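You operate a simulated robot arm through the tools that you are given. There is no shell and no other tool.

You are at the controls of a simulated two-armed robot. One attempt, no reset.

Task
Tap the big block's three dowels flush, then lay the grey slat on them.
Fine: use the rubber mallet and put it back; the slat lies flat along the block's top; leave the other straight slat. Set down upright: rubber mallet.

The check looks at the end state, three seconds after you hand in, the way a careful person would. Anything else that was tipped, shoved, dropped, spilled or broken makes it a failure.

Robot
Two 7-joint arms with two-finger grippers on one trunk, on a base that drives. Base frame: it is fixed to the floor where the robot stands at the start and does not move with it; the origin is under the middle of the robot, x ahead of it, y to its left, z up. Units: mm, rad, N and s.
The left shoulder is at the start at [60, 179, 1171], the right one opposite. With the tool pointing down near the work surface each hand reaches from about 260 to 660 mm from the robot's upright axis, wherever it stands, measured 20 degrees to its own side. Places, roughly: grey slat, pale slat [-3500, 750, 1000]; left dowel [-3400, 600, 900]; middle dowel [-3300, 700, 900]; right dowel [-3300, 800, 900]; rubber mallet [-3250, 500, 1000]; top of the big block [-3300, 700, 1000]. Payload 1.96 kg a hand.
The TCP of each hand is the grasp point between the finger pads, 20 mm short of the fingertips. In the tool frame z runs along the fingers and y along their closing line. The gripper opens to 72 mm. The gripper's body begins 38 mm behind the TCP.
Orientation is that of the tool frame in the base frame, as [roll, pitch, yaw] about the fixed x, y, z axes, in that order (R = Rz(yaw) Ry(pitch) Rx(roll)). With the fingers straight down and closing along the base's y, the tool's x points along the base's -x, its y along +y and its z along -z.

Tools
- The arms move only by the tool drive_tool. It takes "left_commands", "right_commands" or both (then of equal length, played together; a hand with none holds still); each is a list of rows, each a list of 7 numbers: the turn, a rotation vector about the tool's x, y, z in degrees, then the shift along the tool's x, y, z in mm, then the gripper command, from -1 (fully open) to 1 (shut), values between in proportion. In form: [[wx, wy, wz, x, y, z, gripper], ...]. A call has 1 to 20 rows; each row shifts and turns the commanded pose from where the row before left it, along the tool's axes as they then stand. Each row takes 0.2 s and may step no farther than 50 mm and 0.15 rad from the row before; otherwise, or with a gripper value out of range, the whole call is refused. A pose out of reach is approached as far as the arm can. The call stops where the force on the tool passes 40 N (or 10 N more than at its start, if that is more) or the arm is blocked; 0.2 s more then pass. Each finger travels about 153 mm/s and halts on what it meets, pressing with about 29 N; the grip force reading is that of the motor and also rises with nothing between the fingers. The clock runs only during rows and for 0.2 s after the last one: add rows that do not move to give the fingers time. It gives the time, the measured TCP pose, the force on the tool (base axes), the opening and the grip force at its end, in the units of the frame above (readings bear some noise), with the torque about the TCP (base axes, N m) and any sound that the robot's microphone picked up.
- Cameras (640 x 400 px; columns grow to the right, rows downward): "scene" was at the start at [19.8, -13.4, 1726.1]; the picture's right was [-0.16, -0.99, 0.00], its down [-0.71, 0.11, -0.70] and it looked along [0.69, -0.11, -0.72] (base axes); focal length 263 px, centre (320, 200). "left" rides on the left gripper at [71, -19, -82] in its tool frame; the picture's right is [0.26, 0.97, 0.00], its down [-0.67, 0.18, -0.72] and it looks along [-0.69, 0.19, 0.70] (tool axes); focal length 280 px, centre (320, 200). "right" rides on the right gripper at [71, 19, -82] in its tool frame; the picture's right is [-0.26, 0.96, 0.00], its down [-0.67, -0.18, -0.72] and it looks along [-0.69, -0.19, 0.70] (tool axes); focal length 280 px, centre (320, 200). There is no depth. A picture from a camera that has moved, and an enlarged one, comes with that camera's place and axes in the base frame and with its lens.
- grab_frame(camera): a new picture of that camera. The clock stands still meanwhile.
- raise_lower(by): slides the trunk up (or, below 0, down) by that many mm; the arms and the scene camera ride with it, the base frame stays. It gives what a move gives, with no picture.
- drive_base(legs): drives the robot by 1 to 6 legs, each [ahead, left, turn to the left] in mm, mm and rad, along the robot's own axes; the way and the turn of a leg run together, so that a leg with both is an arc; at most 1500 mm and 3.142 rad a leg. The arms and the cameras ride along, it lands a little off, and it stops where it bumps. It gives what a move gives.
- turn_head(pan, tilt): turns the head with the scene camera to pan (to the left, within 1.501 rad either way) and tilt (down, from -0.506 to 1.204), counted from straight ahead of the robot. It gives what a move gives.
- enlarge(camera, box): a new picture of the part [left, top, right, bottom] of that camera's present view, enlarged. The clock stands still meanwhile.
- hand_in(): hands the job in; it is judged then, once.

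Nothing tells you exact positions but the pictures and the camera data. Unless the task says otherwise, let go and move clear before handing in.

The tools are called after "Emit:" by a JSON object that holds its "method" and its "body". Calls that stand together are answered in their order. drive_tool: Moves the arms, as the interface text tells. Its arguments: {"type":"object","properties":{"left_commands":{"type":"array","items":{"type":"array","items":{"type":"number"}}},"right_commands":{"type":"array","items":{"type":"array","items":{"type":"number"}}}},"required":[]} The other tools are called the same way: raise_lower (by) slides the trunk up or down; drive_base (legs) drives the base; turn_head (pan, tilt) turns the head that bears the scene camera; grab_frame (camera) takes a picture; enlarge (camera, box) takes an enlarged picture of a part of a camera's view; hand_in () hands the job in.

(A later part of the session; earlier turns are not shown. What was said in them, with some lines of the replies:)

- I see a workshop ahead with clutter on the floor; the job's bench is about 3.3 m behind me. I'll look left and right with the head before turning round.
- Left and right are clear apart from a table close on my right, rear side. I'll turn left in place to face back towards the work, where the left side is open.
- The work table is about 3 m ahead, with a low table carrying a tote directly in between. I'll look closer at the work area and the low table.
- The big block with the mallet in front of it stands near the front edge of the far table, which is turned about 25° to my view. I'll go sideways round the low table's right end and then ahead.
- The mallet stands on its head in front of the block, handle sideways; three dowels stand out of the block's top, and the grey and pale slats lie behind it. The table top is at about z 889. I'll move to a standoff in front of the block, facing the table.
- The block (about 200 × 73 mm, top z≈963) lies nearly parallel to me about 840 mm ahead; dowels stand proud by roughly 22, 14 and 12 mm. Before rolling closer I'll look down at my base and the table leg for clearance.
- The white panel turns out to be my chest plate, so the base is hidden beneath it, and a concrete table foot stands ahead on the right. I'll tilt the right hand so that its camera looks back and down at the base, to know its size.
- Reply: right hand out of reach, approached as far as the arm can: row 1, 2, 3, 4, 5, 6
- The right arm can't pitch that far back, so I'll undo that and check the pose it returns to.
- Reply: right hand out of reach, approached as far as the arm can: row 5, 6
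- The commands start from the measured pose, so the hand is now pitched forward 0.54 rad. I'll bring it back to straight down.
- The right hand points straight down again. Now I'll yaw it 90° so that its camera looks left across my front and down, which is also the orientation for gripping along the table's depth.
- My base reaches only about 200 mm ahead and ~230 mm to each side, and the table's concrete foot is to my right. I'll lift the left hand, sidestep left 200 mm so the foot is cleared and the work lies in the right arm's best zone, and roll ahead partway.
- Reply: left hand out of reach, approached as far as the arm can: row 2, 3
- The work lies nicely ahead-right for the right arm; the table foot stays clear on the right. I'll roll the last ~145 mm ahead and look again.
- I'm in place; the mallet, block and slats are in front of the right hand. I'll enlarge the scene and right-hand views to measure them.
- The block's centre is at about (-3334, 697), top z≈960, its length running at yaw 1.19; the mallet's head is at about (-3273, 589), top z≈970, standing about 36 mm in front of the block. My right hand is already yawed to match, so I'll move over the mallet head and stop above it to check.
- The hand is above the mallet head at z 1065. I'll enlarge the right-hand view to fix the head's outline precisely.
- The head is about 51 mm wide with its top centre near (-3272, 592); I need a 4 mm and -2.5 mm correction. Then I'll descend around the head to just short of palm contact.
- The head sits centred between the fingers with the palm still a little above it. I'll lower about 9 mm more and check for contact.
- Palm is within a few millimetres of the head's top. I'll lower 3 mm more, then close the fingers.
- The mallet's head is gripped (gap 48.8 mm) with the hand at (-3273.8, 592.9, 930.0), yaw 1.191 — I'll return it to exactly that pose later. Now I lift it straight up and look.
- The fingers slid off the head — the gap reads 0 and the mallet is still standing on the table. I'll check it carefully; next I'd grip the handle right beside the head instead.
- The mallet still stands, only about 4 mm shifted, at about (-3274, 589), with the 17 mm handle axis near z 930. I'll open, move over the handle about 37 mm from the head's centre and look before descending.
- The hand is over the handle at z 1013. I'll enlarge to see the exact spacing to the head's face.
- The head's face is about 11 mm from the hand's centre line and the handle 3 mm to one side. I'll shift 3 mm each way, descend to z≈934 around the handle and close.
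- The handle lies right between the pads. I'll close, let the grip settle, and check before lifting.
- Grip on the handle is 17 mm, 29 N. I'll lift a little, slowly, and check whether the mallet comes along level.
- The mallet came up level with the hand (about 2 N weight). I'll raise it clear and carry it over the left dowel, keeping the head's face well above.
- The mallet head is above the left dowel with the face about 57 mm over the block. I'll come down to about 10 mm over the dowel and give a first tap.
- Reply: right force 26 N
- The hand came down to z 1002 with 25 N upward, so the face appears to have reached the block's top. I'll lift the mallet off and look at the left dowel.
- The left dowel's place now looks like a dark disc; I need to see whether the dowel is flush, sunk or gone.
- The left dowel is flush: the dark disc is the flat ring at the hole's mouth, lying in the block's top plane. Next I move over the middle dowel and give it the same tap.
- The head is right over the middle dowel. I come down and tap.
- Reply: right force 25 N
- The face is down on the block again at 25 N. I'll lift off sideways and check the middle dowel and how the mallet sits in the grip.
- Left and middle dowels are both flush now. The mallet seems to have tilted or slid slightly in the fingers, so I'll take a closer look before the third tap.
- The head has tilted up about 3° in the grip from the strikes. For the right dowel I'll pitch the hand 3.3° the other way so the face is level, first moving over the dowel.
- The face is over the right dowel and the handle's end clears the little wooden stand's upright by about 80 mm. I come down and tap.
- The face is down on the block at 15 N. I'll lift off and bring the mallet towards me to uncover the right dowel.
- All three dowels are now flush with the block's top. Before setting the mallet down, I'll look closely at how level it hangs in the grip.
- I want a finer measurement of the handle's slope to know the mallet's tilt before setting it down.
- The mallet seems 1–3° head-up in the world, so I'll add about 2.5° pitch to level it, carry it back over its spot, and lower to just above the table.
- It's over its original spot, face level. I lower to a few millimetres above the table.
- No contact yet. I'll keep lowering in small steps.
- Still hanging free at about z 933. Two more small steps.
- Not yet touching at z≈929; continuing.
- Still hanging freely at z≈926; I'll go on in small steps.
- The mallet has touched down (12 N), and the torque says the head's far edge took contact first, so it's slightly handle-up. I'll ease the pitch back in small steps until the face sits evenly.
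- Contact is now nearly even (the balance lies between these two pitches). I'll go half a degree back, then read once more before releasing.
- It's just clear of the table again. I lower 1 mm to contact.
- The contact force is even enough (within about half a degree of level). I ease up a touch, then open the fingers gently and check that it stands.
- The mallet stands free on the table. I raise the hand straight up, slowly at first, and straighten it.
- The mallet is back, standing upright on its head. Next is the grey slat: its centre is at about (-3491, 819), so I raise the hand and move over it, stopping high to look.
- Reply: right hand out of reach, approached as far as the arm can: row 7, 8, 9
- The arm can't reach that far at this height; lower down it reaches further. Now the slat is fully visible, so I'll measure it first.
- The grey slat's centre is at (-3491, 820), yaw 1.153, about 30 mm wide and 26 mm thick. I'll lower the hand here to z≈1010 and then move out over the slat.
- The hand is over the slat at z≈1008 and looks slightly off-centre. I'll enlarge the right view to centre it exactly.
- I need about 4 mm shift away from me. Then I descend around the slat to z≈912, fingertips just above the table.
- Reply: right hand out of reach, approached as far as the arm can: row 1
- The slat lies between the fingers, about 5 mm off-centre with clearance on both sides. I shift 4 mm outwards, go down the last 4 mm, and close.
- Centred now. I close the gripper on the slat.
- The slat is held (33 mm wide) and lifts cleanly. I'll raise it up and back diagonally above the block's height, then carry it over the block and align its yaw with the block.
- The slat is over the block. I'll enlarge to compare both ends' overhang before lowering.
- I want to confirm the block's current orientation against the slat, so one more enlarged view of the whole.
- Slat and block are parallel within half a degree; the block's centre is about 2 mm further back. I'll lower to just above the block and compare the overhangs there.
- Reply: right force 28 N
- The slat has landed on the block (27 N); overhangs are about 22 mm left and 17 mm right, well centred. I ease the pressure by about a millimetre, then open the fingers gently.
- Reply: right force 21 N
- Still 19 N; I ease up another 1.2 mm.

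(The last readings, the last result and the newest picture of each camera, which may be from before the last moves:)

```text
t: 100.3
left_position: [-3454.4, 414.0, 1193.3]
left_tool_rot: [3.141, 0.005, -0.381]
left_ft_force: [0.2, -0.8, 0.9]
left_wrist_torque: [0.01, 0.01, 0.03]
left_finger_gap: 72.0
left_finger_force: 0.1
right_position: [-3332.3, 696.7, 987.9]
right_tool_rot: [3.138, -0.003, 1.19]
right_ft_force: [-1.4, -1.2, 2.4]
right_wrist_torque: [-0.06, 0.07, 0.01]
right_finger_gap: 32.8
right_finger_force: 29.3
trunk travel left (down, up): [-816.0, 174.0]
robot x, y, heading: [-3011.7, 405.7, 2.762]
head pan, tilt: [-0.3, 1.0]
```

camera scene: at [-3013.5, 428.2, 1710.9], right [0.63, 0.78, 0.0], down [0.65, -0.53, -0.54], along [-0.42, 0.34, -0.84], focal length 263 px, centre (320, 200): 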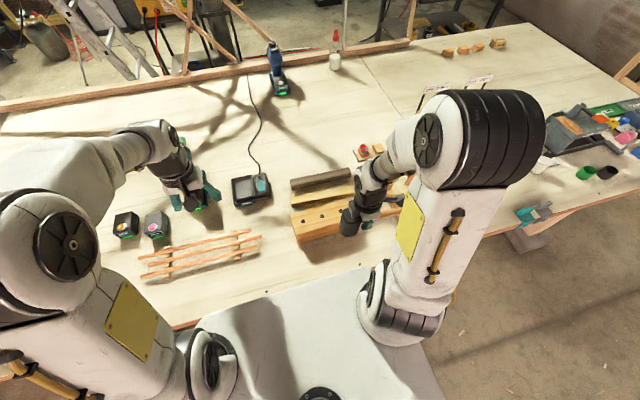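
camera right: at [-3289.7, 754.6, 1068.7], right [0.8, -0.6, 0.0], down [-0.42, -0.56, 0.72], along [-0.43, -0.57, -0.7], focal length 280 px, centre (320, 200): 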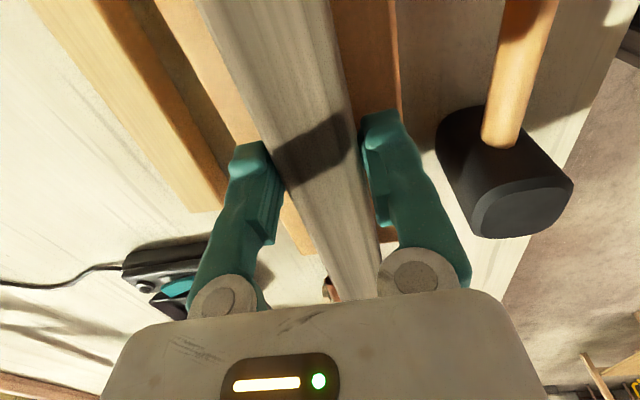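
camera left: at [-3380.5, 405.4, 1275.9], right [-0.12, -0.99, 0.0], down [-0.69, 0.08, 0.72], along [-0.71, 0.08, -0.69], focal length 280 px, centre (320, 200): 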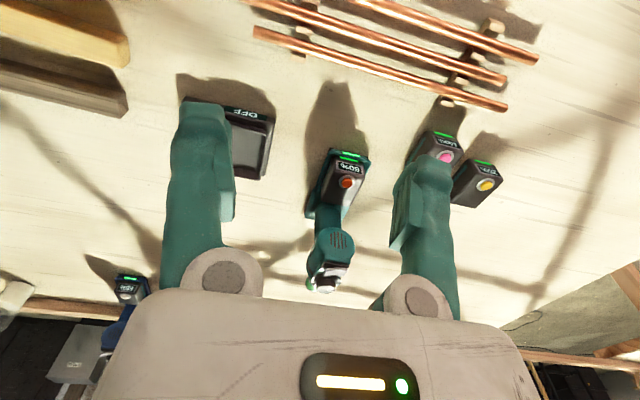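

Light contact only (2 N). I open the fingers and check.

Emit:
{"method": "drive_tool", "body": {"right_commands": [[0, 0, 0, 0, 0, 0, 0], [0, 0, 0, 0, 0, 0, -0.3], [0, 0, 0, 0, 0, 0, -0.4], [0, 0, 0, 0, 0, 0, -0.4]]}}

Emit:
{"method": "grab_frame", "body": {"camera": "right"}}

Emit:
{"method": "enlarge", "body": {"camera": "scene", "box": [288, 185, 378, 245]}}

```text
t: 101.3
left_position: [-3454.8, 413.6, 1194.7]
left_tool_rot: [3.141, 0.003, -0.38]
left_ft_force: [-0.5, 0.3, 0.4]
left_wrist_torque: [-0.02, -0.04, 0.0]
left_finger_gap: 71.8
left_finger_force: 0.1
right_position: [-3334.7, 697.3, 987.6]
right_tool_rot: [3.141, 0.0, 1.191]
right_ft_force: [-0.2, -0.7, 0.7]
right_wrist_torque: [0.03, -0.02, 0.01]
right_finger_gap: 50.3
right_finger_force: 0.0
trunk travel left (down, up): [-816.0, 174.0]
robot x, y, heading: [-3018.3, 406.1, 2.763]
head pan, tilt: [-0.3, 1.0]
```

```text
taken
camera right: at [-3289.5, 755.4, 1069.4], right [0.8, -0.6, 0.0], down [-0.42, -0.56, 0.71], along [-0.43, -0.57, -0.7], focal length 280 px, centre (320, 200)
```

right: 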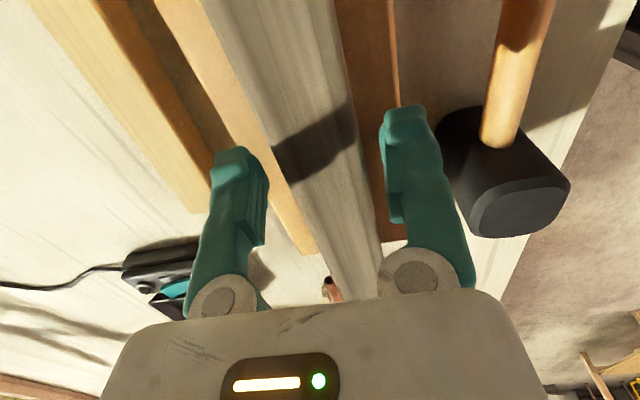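

```text
6.67 times, centred on (333, 215) of scene
camera zoom: at [-3012.6, 427.4, 1711.0], right [0.63, 0.78, 0.0], down [0.65, -0.53, -0.54], along [-0.42, 0.34, -0.84], focal length 1751 px, centre (233, 100)
```

zoom: 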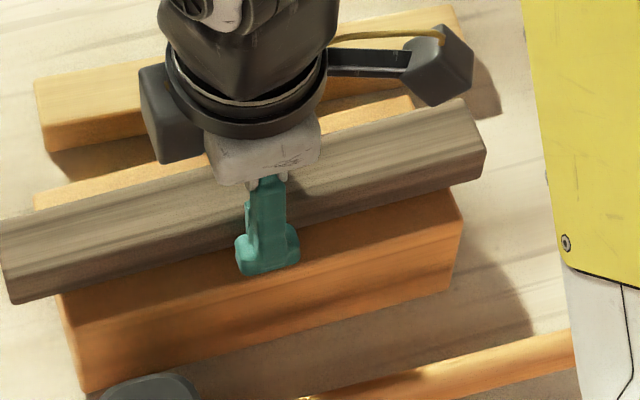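

The slat rests on the block, released. I raise the hand straight up and look at everything.

Emit:
{"method": "drive_tool", "body": {"right_commands": [[0, 0, 0, 0, 0, -5, -0.4], [0, 0, 0, 0, 0, -15, -0.4], [0, 0, 0, 0, 0, -30, -0.4], [0, 0, 0, 0, 0, -40, -0.4], [0, 0, 0, 0, 0, -40, -0.4], [0, 0, 0, 0, 0, -40, -0.4], [0, 0, 0, 0, 0, 0, -1]]}}

Emit:
{"method": "grab_frame", "body": {"camera": "right"}}

Emit:
{"method": "enlarge", "body": {"camera": "scene", "box": [280, 150, 408, 260]}}

```text
t: 102.9
left_position: [-3453.8, 414.9, 1195.4]
left_tool_rot: [3.141, 0.006, -0.383]
left_ft_force: [-0.4, 0.1, -0.1]
left_wrist_torque: [0.02, 0.0, -0.04]
left_finger_gap: 71.9
left_finger_force: 0.0
right_position: [-3336.5, 698.7, 1157.3]
right_tool_rot: [3.141, 0.0, 1.19]
right_ft_force: [-0.1, 0.0, -0.7]
right_wrist_torque: [0.02, 0.02, 0.0]
right_finger_gap: 71.8
right_finger_force: 0.1
trunk travel left (down, up): [-816.0, 174.0]
robot x, y, heading: [-3010.4, 406.1, 2.76]
head pan, tilt: [-0.3, 1.0]
```

```text
taken
camera right: at [-3291.5, 757.0, 1239.6], right [0.8, -0.6, 0.0], down [-0.42, -0.56, 0.71], along [-0.43, -0.57, -0.7], focal length 280 px, centre (320, 200)
```

right: 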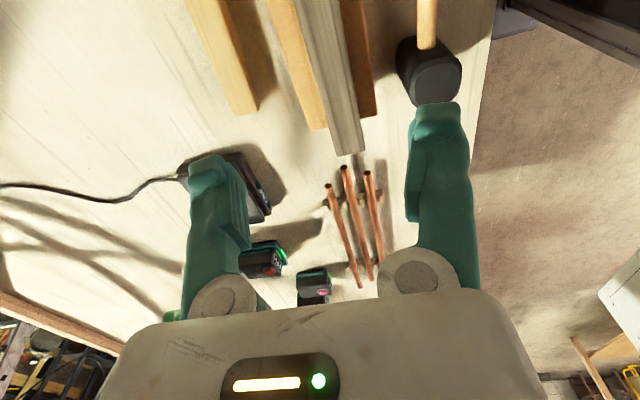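

```text
3.64 times, centred on (344, 205) of scene
camera zoom: at [-3013.1, 427.9, 1710.9], right [0.63, 0.78, 0.0], down [0.65, -0.53, -0.54], along [-0.42, 0.34, -0.84], focal length 955 px, centre (233, 182)
```

zoom: 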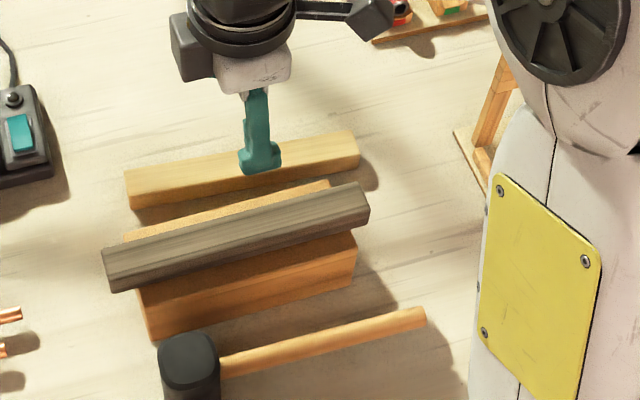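

The slat lies flat and centred along the block, the pale slat is untouched and the mallet stands upright. I'll pull the right hand back out of the way and take a last look over everything.

Emit:
{"method": "drive_tool", "body": {"right_commands": [[0, 0, 0, 15, 25, 0, -1], [0, 0, 0, 20, 30, 0, -1], [0, 0, 0, 20, 30, 0, -1], [0, 0, 0, 20, 30, 0, -1], [0, 0, 0, 0, 0, 0, -1]]}}

Emit:
{"method": "grab_frame", "body": {"camera": "scene"}}

Emit:
{"method": "enlarge", "body": {"camera": "scene", "box": [280, 165, 392, 265]}}

Emit:
{"method": "grab_frame", "body": {"camera": "right"}}

Emit:
{"method": "grab_frame", "body": {"camera": "left"}}

```text
t: 104.1
left_position: [-3453.8, 414.8, 1193.9]
left_tool_rot: [-3.141, 0.007, -0.382]
left_ft_force: [-1.1, -0.3, -0.5]
left_wrist_torque: [-0.01, 0.01, -0.02]
left_finger_gap: 72.0
left_finger_force: 0.0
right_position: [-3202.3, 722.1, 1156.0]
right_tool_rot: [3.139, 0.001, 1.19]
right_ft_force: [-1.5, -0.4, -0.1]
right_wrist_torque: [0.0, 0.01, 0.02]
right_finger_gap: 71.9
right_finger_force: 0.1
trunk travel left (down, up): [-816.0, 174.0]
robot x, y, heading: [-3012.7, 399.8, 2.76]
head pan, tilt: [-0.3, 1.0]
```

```text
taken
camera scene: at [-3013.6, 427.6, 1711.0], right [0.63, 0.78, 0.0], down [0.65, -0.53, -0.54], along [-0.42, 0.34, -0.84], focal length 263 px, centre (320, 200)
```

scene: 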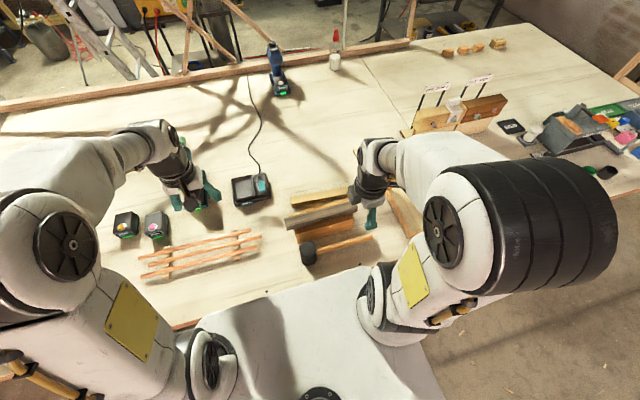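

```text
4.00 times, centred on (336, 215) of scene
camera zoom: at [-3013.6, 427.6, 1711.0], right [0.63, 0.78, 0.0], down [0.65, -0.53, -0.54], along [-0.42, 0.34, -0.84], focal length 1051 px, centre (256, 140)
```

zoom: 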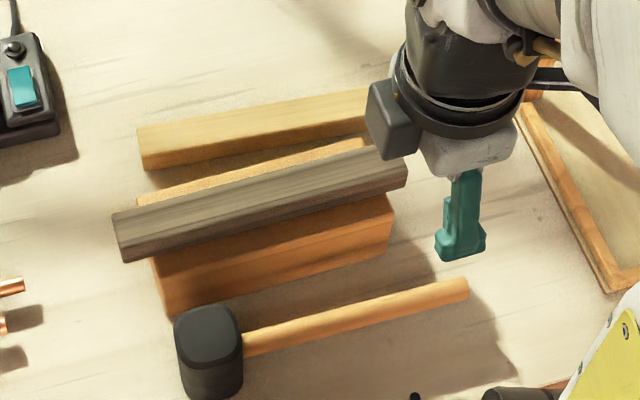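

```text
taken
camera right: at [-3157.0, 779.4, 1238.4], right [0.8, -0.6, 0.0], down [-0.42, -0.56, 0.71], along [-0.43, -0.57, -0.7], focal length 280 px, centre (320, 200)
```

right: 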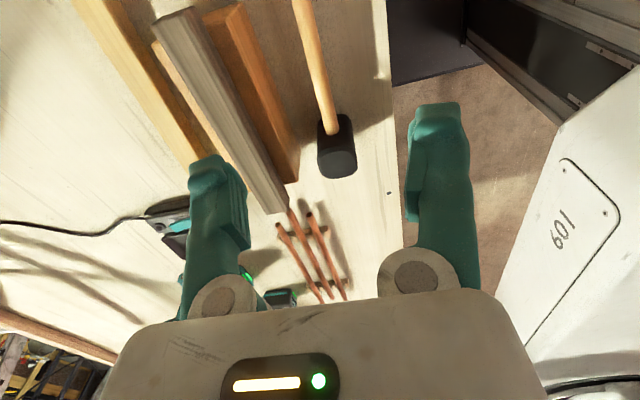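

```text
taken
camera left: at [-3381.5, 405.7, 1275.5], right [-0.12, -0.99, 0.0], down [-0.69, 0.08, 0.72], along [-0.71, 0.08, -0.7], focal length 280 px, centre (320, 200)
```

left: 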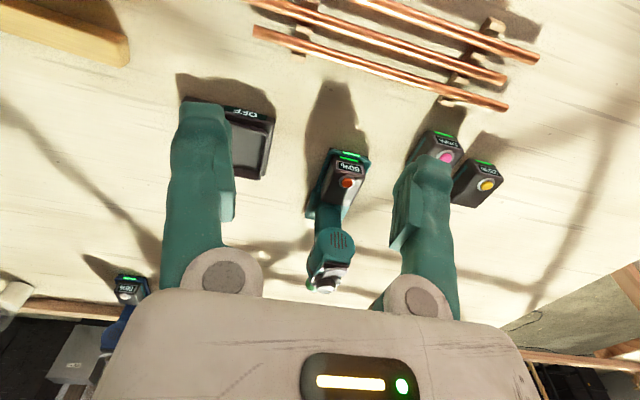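

Everything checks out: all three dowels are flush, and the grey slat lies flat along the block's top. The mallet stands upright back in its place, the pale slat is untouched, and both hands are clear. I hand in.

Emit:
{"method": "hand_in", "body": {}}

```text
The job is handed in.
```

The job is handed in. The big block's three dowels are tapped flush and the grey slat lies flat along its top. I haven't had a verdict back from the check.

- **Dowels:** each took one tap with the rubber mallet. In the pictures each dowel's top ended level with the block, and the slat sits flat over all three.
- **Slat:** it is parallel to the block, overhanging about 22 mm at the left end and 17 mm at the right. I did not touch the pale slat.
- **Mallet:** it stands upright on its head within a few millimetres of where it started. The handle is turned about 3° from its original angle. My first grip, on the head, slipped off during the lift and shifted the mallet about 4 mm without tipping it. After that I held it by the handle.

In the last pictures nothing else on the table looked moved, and both hands were empty and clear of the work.
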